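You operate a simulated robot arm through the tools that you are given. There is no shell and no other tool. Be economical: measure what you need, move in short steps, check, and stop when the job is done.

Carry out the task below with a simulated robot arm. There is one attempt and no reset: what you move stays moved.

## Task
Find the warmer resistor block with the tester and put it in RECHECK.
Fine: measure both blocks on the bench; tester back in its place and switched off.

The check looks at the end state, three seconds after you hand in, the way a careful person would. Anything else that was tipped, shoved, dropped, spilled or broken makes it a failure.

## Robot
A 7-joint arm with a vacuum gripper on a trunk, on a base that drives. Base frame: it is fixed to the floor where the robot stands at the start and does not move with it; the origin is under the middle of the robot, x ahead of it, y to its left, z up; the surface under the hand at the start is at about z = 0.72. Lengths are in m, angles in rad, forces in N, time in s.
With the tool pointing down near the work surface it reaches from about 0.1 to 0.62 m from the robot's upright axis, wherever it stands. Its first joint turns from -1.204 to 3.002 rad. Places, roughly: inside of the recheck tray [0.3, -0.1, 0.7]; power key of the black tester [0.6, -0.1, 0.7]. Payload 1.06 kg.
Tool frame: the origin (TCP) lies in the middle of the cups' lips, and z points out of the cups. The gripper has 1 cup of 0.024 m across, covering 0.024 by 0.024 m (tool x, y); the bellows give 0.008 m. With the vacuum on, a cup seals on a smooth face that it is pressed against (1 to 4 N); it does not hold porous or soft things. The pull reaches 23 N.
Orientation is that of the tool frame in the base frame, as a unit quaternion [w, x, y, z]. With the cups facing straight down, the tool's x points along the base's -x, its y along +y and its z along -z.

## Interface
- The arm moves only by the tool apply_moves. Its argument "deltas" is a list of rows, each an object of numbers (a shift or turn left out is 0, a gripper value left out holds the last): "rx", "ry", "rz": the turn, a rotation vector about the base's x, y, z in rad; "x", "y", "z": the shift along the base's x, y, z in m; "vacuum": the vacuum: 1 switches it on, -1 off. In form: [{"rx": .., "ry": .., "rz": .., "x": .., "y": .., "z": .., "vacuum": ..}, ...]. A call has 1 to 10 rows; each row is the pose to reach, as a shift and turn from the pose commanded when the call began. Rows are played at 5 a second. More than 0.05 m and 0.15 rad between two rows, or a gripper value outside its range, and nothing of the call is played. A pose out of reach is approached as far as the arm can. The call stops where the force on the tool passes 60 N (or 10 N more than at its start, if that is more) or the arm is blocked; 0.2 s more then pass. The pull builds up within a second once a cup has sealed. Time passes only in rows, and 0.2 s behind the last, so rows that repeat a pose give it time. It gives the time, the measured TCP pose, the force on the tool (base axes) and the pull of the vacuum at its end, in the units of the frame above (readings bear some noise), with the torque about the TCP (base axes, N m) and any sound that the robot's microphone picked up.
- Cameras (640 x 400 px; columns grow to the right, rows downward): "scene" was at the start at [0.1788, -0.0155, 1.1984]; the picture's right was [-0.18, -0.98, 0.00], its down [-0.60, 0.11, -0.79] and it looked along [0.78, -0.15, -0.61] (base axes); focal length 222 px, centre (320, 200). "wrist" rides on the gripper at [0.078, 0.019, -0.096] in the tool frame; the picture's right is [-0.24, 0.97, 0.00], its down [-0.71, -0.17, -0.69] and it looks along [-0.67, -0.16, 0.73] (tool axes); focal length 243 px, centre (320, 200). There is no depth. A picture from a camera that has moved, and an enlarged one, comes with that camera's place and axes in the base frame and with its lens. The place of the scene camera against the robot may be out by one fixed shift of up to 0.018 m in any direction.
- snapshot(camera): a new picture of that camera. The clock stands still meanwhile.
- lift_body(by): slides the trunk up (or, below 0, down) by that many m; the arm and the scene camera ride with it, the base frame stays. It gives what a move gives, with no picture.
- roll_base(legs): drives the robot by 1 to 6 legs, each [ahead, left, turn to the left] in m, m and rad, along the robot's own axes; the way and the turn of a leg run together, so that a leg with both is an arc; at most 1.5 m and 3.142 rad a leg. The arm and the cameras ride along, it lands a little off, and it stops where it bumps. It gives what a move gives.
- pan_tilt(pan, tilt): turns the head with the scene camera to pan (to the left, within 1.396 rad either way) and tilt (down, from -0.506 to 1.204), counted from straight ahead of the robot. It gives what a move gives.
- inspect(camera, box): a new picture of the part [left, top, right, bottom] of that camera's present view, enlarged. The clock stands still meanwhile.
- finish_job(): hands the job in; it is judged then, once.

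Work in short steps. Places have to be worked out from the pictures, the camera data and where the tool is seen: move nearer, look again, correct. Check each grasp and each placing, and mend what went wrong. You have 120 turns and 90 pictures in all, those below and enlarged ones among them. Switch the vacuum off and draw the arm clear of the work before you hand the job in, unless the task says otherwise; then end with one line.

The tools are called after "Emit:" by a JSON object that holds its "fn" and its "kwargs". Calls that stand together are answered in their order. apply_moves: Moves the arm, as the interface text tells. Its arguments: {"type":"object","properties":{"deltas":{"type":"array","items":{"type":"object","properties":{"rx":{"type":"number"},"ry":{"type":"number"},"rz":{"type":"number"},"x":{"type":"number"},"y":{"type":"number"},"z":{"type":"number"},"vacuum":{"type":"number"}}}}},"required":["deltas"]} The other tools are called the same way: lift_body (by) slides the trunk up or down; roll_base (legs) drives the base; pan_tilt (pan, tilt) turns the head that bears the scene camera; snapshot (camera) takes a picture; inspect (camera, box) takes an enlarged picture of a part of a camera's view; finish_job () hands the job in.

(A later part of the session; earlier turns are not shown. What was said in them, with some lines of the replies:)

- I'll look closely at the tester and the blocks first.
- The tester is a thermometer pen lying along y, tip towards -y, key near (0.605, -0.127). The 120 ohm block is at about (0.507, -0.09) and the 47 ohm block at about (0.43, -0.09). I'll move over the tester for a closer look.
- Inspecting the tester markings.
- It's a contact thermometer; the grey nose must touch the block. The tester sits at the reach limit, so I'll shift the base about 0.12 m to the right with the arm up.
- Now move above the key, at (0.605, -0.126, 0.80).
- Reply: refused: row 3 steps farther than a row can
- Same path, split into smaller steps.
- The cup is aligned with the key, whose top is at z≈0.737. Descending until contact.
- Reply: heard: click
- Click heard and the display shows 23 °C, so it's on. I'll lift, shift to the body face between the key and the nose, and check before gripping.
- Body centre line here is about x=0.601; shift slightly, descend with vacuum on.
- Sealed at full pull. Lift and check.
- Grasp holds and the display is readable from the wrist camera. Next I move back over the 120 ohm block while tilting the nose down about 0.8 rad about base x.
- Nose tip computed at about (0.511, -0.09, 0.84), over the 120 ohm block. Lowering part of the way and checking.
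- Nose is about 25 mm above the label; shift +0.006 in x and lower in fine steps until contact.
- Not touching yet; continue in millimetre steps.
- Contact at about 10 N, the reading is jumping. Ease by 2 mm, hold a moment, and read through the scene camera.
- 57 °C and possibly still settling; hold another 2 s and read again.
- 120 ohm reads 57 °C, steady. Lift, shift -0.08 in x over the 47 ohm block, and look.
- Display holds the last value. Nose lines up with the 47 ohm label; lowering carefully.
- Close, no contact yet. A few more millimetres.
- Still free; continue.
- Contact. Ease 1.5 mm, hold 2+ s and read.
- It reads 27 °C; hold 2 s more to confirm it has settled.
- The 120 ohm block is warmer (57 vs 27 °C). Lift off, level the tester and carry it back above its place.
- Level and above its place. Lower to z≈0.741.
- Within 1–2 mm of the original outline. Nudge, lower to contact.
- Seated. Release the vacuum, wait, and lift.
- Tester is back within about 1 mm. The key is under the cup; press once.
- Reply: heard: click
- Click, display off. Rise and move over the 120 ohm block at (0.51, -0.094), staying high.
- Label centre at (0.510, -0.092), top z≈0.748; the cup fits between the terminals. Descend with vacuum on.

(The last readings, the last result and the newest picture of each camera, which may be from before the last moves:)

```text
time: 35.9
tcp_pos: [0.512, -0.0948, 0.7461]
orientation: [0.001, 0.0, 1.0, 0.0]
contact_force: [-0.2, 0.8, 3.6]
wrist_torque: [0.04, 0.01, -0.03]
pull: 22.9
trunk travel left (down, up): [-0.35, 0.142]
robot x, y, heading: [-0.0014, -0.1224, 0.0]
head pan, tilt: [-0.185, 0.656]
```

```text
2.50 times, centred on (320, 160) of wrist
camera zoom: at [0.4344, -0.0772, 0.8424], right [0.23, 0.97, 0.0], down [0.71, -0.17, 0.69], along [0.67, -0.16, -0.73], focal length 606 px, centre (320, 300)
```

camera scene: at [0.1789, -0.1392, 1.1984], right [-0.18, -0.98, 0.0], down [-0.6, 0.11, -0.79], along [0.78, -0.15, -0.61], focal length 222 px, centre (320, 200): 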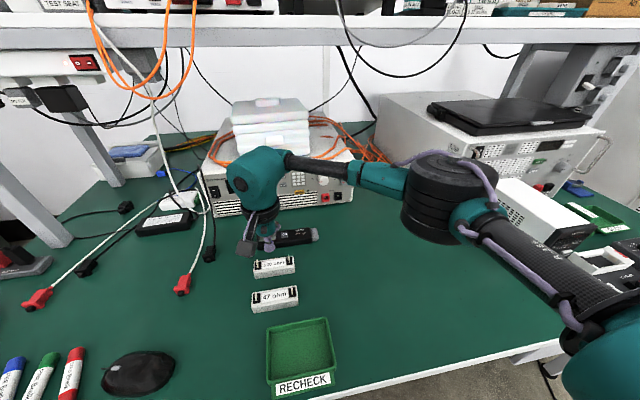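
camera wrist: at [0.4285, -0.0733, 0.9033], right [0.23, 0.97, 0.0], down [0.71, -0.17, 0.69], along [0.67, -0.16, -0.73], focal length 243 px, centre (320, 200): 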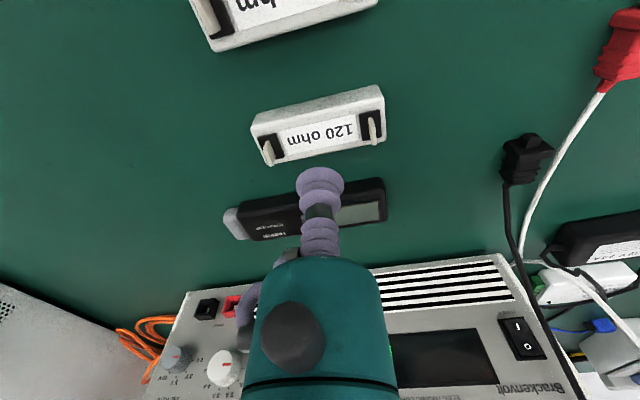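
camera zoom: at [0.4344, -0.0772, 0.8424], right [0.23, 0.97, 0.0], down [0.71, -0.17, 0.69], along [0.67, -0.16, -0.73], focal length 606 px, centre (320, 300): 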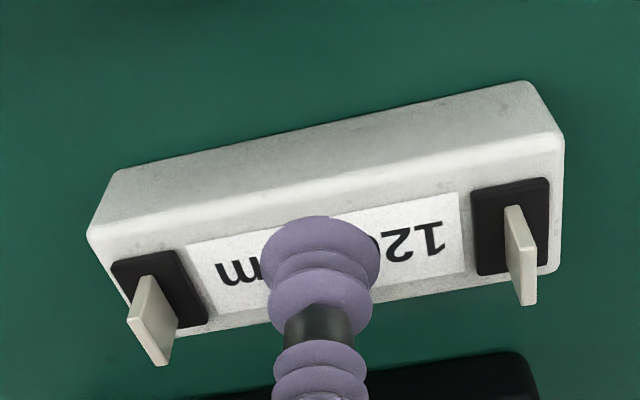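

Sealed at 22.9 N. Lift straight up 0.1 m and check.

Emit:
{"fn": "apply_moves", "kwargs": {"deltas": [{"z": 0.005}, {"z": 0.02}, {"z": 0.05}, {"z": 0.09}, {"z": 0.12}]}}

Emit:
{"fn": "snapshot", "kwargs": {"camera": "scene"}}

Emit:
{"fn": "snapshot", "kwargs": {"camera": "wrist"}}

```text
time: 37.1
tcp_pos: [0.5129, -0.096, 0.8663]
orientation: [-0.001, -0.001, 1.0, -0.001]
contact_force: [0.7, 0.0, -0.7]
wrist_torque: [0.0, 0.03, 0.0]
pull: 23.5
trunk travel left (down, up): [-0.35, 0.142]
robot x, y, heading: [0.003, -0.1251, 0.004]
head pan, tilt: [-0.185, 0.656]
```

```text
50 pictures are left
camera scene: at [0.1789, -0.1391, 1.1984], right [-0.18, -0.98, 0.0], down [-0.6, 0.11, -0.79], along [0.78, -0.15, -0.61], focal length 222 px, centre (320, 200)
```

scene: 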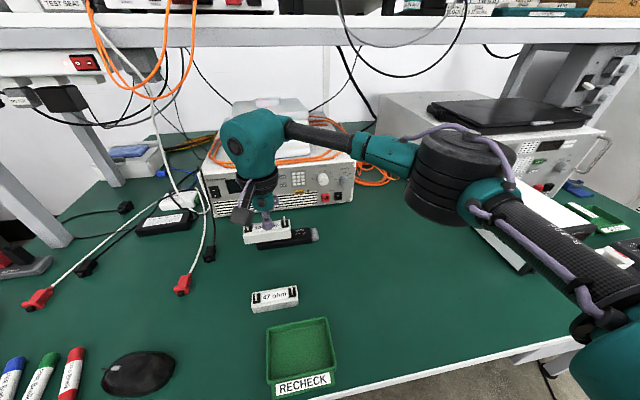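

```text
49 pictures are left
camera wrist: at [0.4351, -0.0779, 0.962], right [0.23, 0.97, 0.0], down [0.71, -0.17, 0.68], along [0.67, -0.16, -0.73], focal length 243 px, centre (320, 200)
```

wrist: 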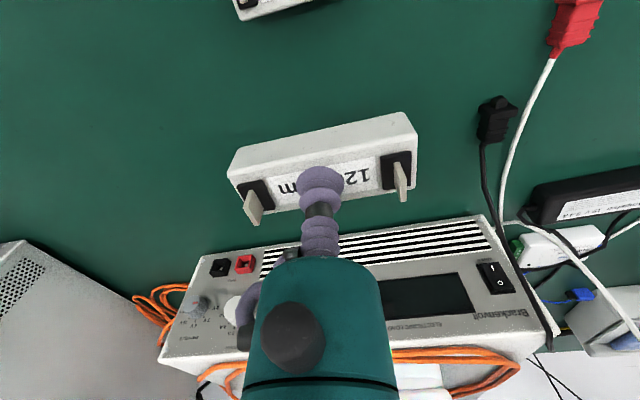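

Holding well. Carry it back over the tray, high, and look.

Emit:
{"fn": "apply_moves", "kwargs": {"deltas": [{"x": -0.04, "y": -0.006}, {"x": -0.08, "y": -0.012}, {"x": -0.12, "y": -0.02}, {"x": -0.155, "y": -0.03}, {"x": -0.178, "y": -0.036}, {"x": -0.178, "y": -0.036}]}}

Emit:
{"fn": "snapshot", "kwargs": {"camera": "scene"}}

Emit:
{"fn": "snapshot", "kwargs": {"camera": "wrist"}}

```text
time: 38.5
tcp_pos: [0.3361, -0.1312, 0.8661]
orientation: [0.0, 0.001, 1.0, -0.001]
contact_force: [-0.7, -0.2, -2.2]
wrist_torque: [0.0, -0.01, 0.01]
pull: 23.1
trunk travel left (down, up): [-0.35, 0.142]
robot x, y, heading: [0.002, -0.1205, -0.0]
head pan, tilt: [-0.185, 0.656]
```

```text
48 pictures are left
camera scene: at [0.179, -0.1392, 1.1984], right [-0.18, -0.98, 0.0], down [-0.6, 0.11, -0.79], along [0.78, -0.15, -0.61], focal length 222 px, centre (320, 200)
```

scene: 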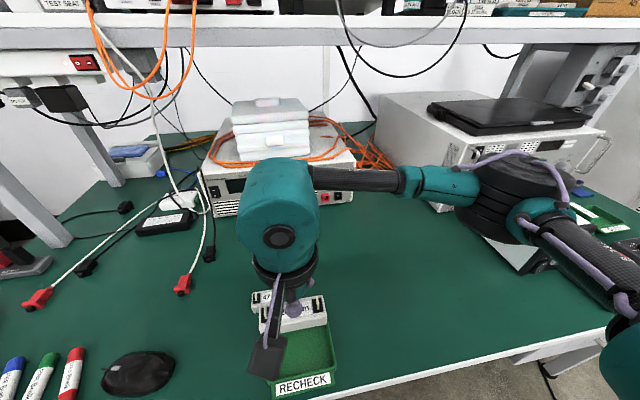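

```text
47 pictures are left
camera wrist: at [0.2579, -0.1141, 0.9611], right [0.23, 0.97, 0.0], down [0.71, -0.17, 0.69], along [0.67, -0.16, -0.73], focal length 243 px, centre (320, 200)
```

wrist: 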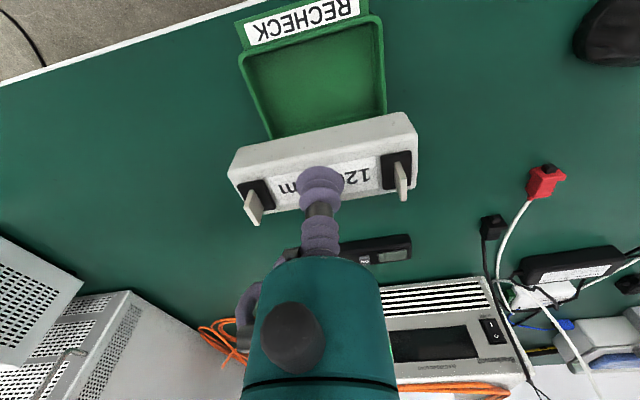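

The block spans about 0.09 m in y, tray opening about 0.105 m. I back off in +x to get an unobstructed view of the tray.

Emit:
{"fn": "apply_moves", "kwargs": {"deltas": [{"x": 0.03}, {"x": 0.06}, {"x": 0.06}]}}

Emit:
{"fn": "inspect", "kwargs": {"camera": "wrist", "box": [180, 0, 440, 160]}}

```text
time: 39.3
tcp_pos: [0.3974, -0.1305, 0.8659]
orientation: [-0.001, -0.001, 1.0, 0.0]
contact_force: [1.0, -0.3, -1.5]
wrist_torque: [-0.01, 0.01, 0.01]
pull: 22.8
trunk travel left (down, up): [-0.35, 0.142]
robot x, y, heading: [0.0009, -0.1236, -0.001]
head pan, tilt: [-0.185, 0.656]
```

```text
2.46 times, centred on (310, 80) of wrist
camera zoom: at [0.3189, -0.112, 0.9612], right [0.23, 0.97, 0.0], down [0.71, -0.17, 0.69], along [0.67, -0.16, -0.73], focal length 597 px, centre (345, 495)
```

zoom: 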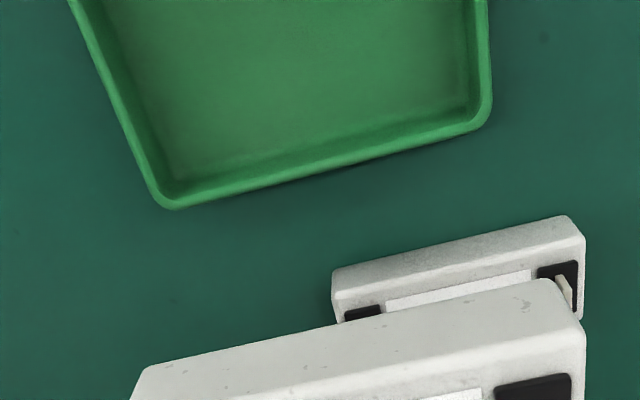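

Tray opening: x 0.294–0.373, y -0.187 to -0.08, so its centre is (0.334, -0.1335); the block is parallel to it. Move there and lower to just above the rim.

Emit:
{"fn": "apply_moves", "kwargs": {"deltas": [{"x": -0.035, "y": -0.002}, {"x": -0.0635, "y": -0.003}, {"x": -0.0635, "y": -0.003, "z": -0.04}, {"x": -0.0635, "y": -0.003, "z": -0.075}, {"x": -0.0635, "y": -0.003, "z": -0.085}]}}

Emit:
{"fn": "inspect", "kwargs": {"camera": "wrist", "box": [180, 0, 460, 240]}}

Emit:
{"fn": "inspect", "kwargs": {"camera": "scene", "box": [220, 260, 380, 400]}}

```text
time: 40.5
tcp_pos: [0.3323, -0.1374, 0.7816]
orientation: [0.0, -0.001, 1.0, 0.0]
contact_force: [0.0, 0.1, -1.8]
wrist_torque: [0.01, 0.0, 0.01]
pull: 22.8
trunk travel left (down, up): [-0.35, 0.142]
robot x, y, heading: [0.0015, -0.1234, -0.0]
head pan, tilt: [-0.185, 0.656]
```

```text
1.67 times, centred on (320, 120) of wrist
camera zoom: at [0.2548, -0.1192, 0.8773], right [0.23, 0.97, 0.0], down [0.71, -0.17, 0.69], along [0.67, -0.16, -0.73], focal length 404 px, centre (320, 333)
```

zoom: 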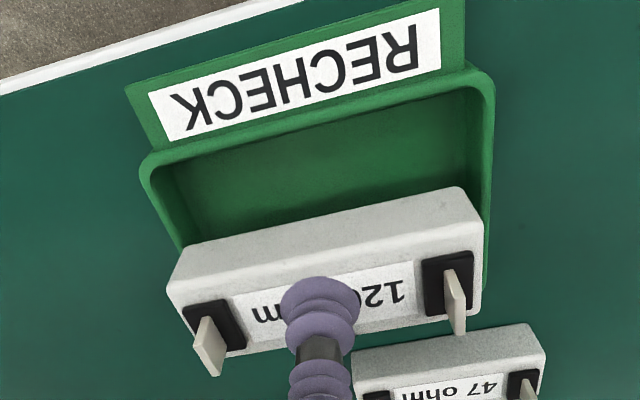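

```text
2.86 times, centred on (300, 330) of scene
camera zoom: at [0.179, -0.1392, 1.1984], right [-0.18, -0.98, 0.0], down [-0.6, 0.11, -0.79], along [0.78, -0.15, -0.61], focal length 635 px, centre (377, -171)
```

zoom: 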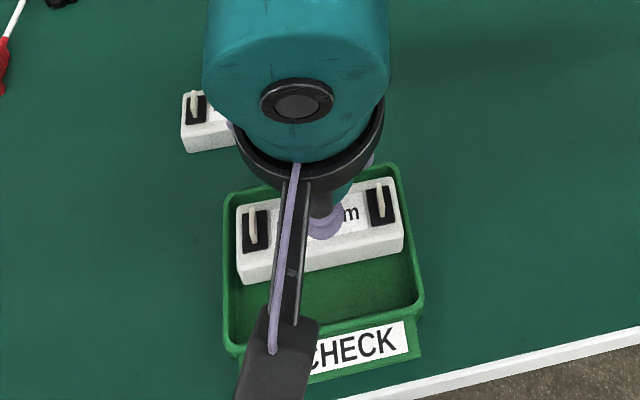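

Laterally centred over the opening. Lower into the tray.

Emit:
{"fn": "apply_moves", "kwargs": {"deltas": [{"y": 0.001, "z": -0.012}, {"y": 0.001, "z": -0.022}, {"y": 0.001, "z": -0.028}]}}

Emit:
{"fn": "inspect", "kwargs": {"camera": "wrist", "box": [180, 0, 460, 240]}}

Emit:
{"fn": "inspect", "kwargs": {"camera": "scene", "box": [220, 260, 380, 400]}}

```text
time: 41.3
tcp_pos: [0.3316, -0.1345, 0.7541]
orientation: [0.0, -0.001, 1.0, 0.0]
contact_force: [0.6, 0.0, -3.1]
wrist_torque: [0.0, 0.03, -0.03]
pull: 23.0
trunk travel left (down, up): [-0.35, 0.142]
robot x, y, heading: [-0.0012, -0.1283, 0.003]
head pan, tilt: [-0.185, 0.656]
```

```text
1.67 times, centred on (320, 120) of wrist
camera zoom: at [0.2536, -0.1165, 0.8502], right [0.23, 0.97, 0.0], down [0.71, -0.17, 0.69], along [0.67, -0.16, -0.73], focal length 404 px, centre (320, 333)
```

zoom: 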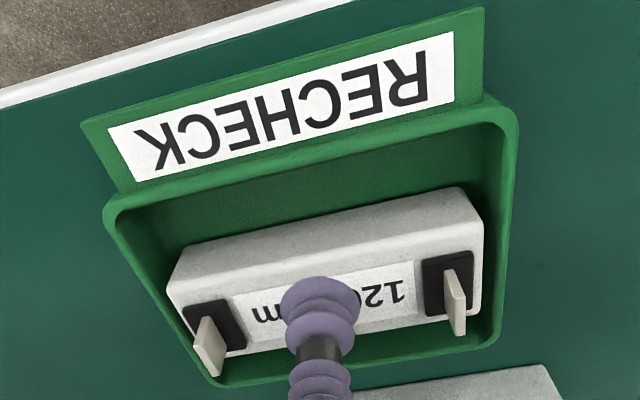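

```text
2.86 times, centred on (300, 330) of scene
camera zoom: at [0.179, -0.1392, 1.1984], right [-0.18, -0.98, 0.0], down [-0.6, 0.11, -0.79], along [0.78, -0.15, -0.61], focal length 635 px, centre (377, -171)
```

zoom: 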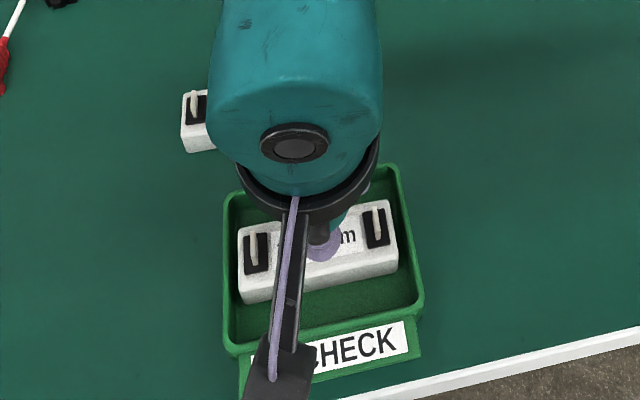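

Inside the tray, clear of all walls. Final lowering to contact.

Emit:
{"fn": "apply_moves", "kwargs": {"deltas": [{"y": -0.001, "z": -0.002}, {"y": -0.001, "z": -0.004}]}}

```text
time: 41.9
tcp_pos: [0.3309, -0.1349, 0.7514]
orientation: [0.001, -0.001, 1.0, 0.0]
contact_force: [-0.3, -2.1, 5.6]
wrist_torque: [0.0, -0.01, -0.02]
pull: 23.4
trunk travel left (down, up): [-0.35, 0.142]
robot x, y, heading: [0.0026, -0.123, -0.001]
head pan, tilt: [-0.185, 0.656]
```

Seated on the tray floor. Vacuum off, wait, lift away.

Emit:
{"fn": "apply_moves", "kwargs": {"deltas": [{"vacuum": -1}, {"z": 0.0}, {"z": 0.0}, {"z": 0.0}, {"z": 0.004}, {"z": 0.015}, {"z": 0.04}, {"z": 0.08}, {"z": 0.12}, {"z": 0.16}]}}

Emit:
{"fn": "snapshot", "kwargs": {"camera": "wrist"}}

```text
time: 44.1
tcp_pos: [0.3312, -0.1322, 0.9134]
orientation: [0.0, 0.001, 1.0, 0.0]
contact_force: [0.0, -0.2, 0.0]
wrist_torque: [-0.01, -0.03, -0.01]
pull: 0.1
trunk travel left (down, up): [-0.35, 0.142]
robot x, y, heading: [-0.0019, -0.1242, 0.002]
head pan, tilt: [-0.185, 0.656]
```

```text
41 pictures are left
camera wrist: at [0.254, -0.1148, 1.0091], right [0.23, 0.97, 0.0], down [0.71, -0.17, 0.69], along [0.67, -0.16, -0.73], focal length 243 px, centre (320, 200)
```

wrist: 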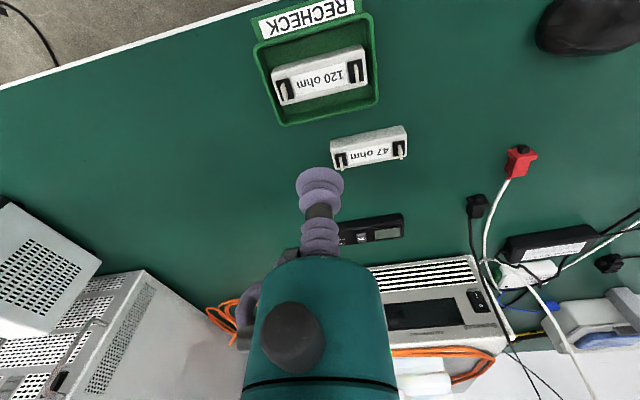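

The block lies in the tray. Move the arm up and aside, then check everything in one scene view.

Emit:
{"fn": "apply_moves", "kwargs": {"deltas": [{"x": 0.04, "z": 0.02}, {"x": 0.07, "y": -0.03, "z": 0.04}, {"x": 0.08, "y": -0.07, "z": 0.05}, {"x": 0.08, "y": -0.11, "z": 0.05}]}}

Emit:
{"fn": "inspect", "kwargs": {"camera": "scene", "box": [190, 190, 430, 400]}}

Emit:
{"fn": "snapshot", "kwargs": {"camera": "scene"}}

```text
time: 45.1
tcp_pos: [0.4088, -0.2431, 0.9613]
orientation: [0.0, -0.001, 1.0, 0.0]
contact_force: [0.5, -0.1, 1.0]
wrist_torque: [-0.01, 0.02, 0.02]
pull: 0.0
trunk travel left (down, up): [-0.35, 0.142]
robot x, y, heading: [-0.0011, -0.1228, -0.002]
head pan, tilt: [-0.185, 0.656]
```

```text
1.90 times, centred on (310, 295) of scene
camera zoom: at [0.1788, -0.1395, 1.1984], right [-0.18, -0.98, 0.0], down [-0.6, 0.11, -0.79], along [0.78, -0.14, -0.61], focal length 423 px, centre (339, 19)
```

zoom: 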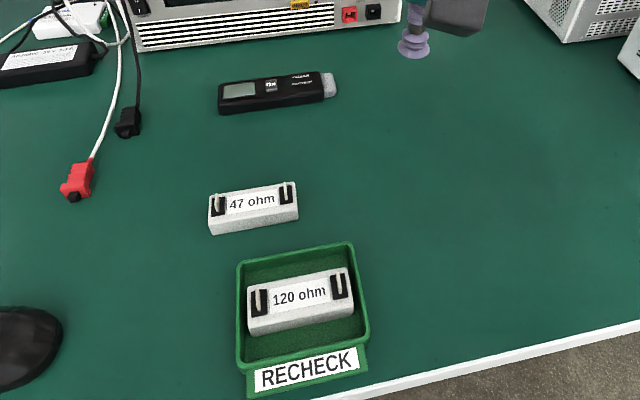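

```text
39 pictures are left
camera scene: at [0.1788, -0.1395, 1.1984], right [-0.18, -0.98, 0.0], down [-0.6, 0.11, -0.79], along [0.78, -0.14, -0.61], focal length 222 px, centre (320, 200)
```

scene: 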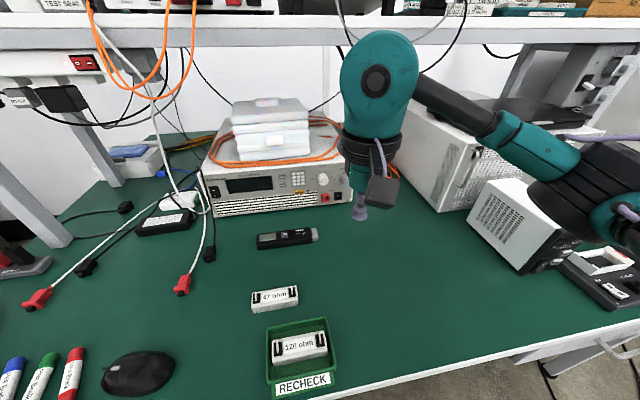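

All is in place: the 120 ohm block (57 °C) is in RECHECK, the 47 ohm block (27 °C) hasn't moved, and the tester is back and off. Handing in.

Emit:
{"fn": "finish_job", "kwargs": {}}

```text
The job is handed in.
```

The 120 ohm block is the warmer one, reading 57 °C against 27 °C for the 47 ohm block. It is now in RECHECK, and the tester is switched off and back within about 1 mm of where it started.
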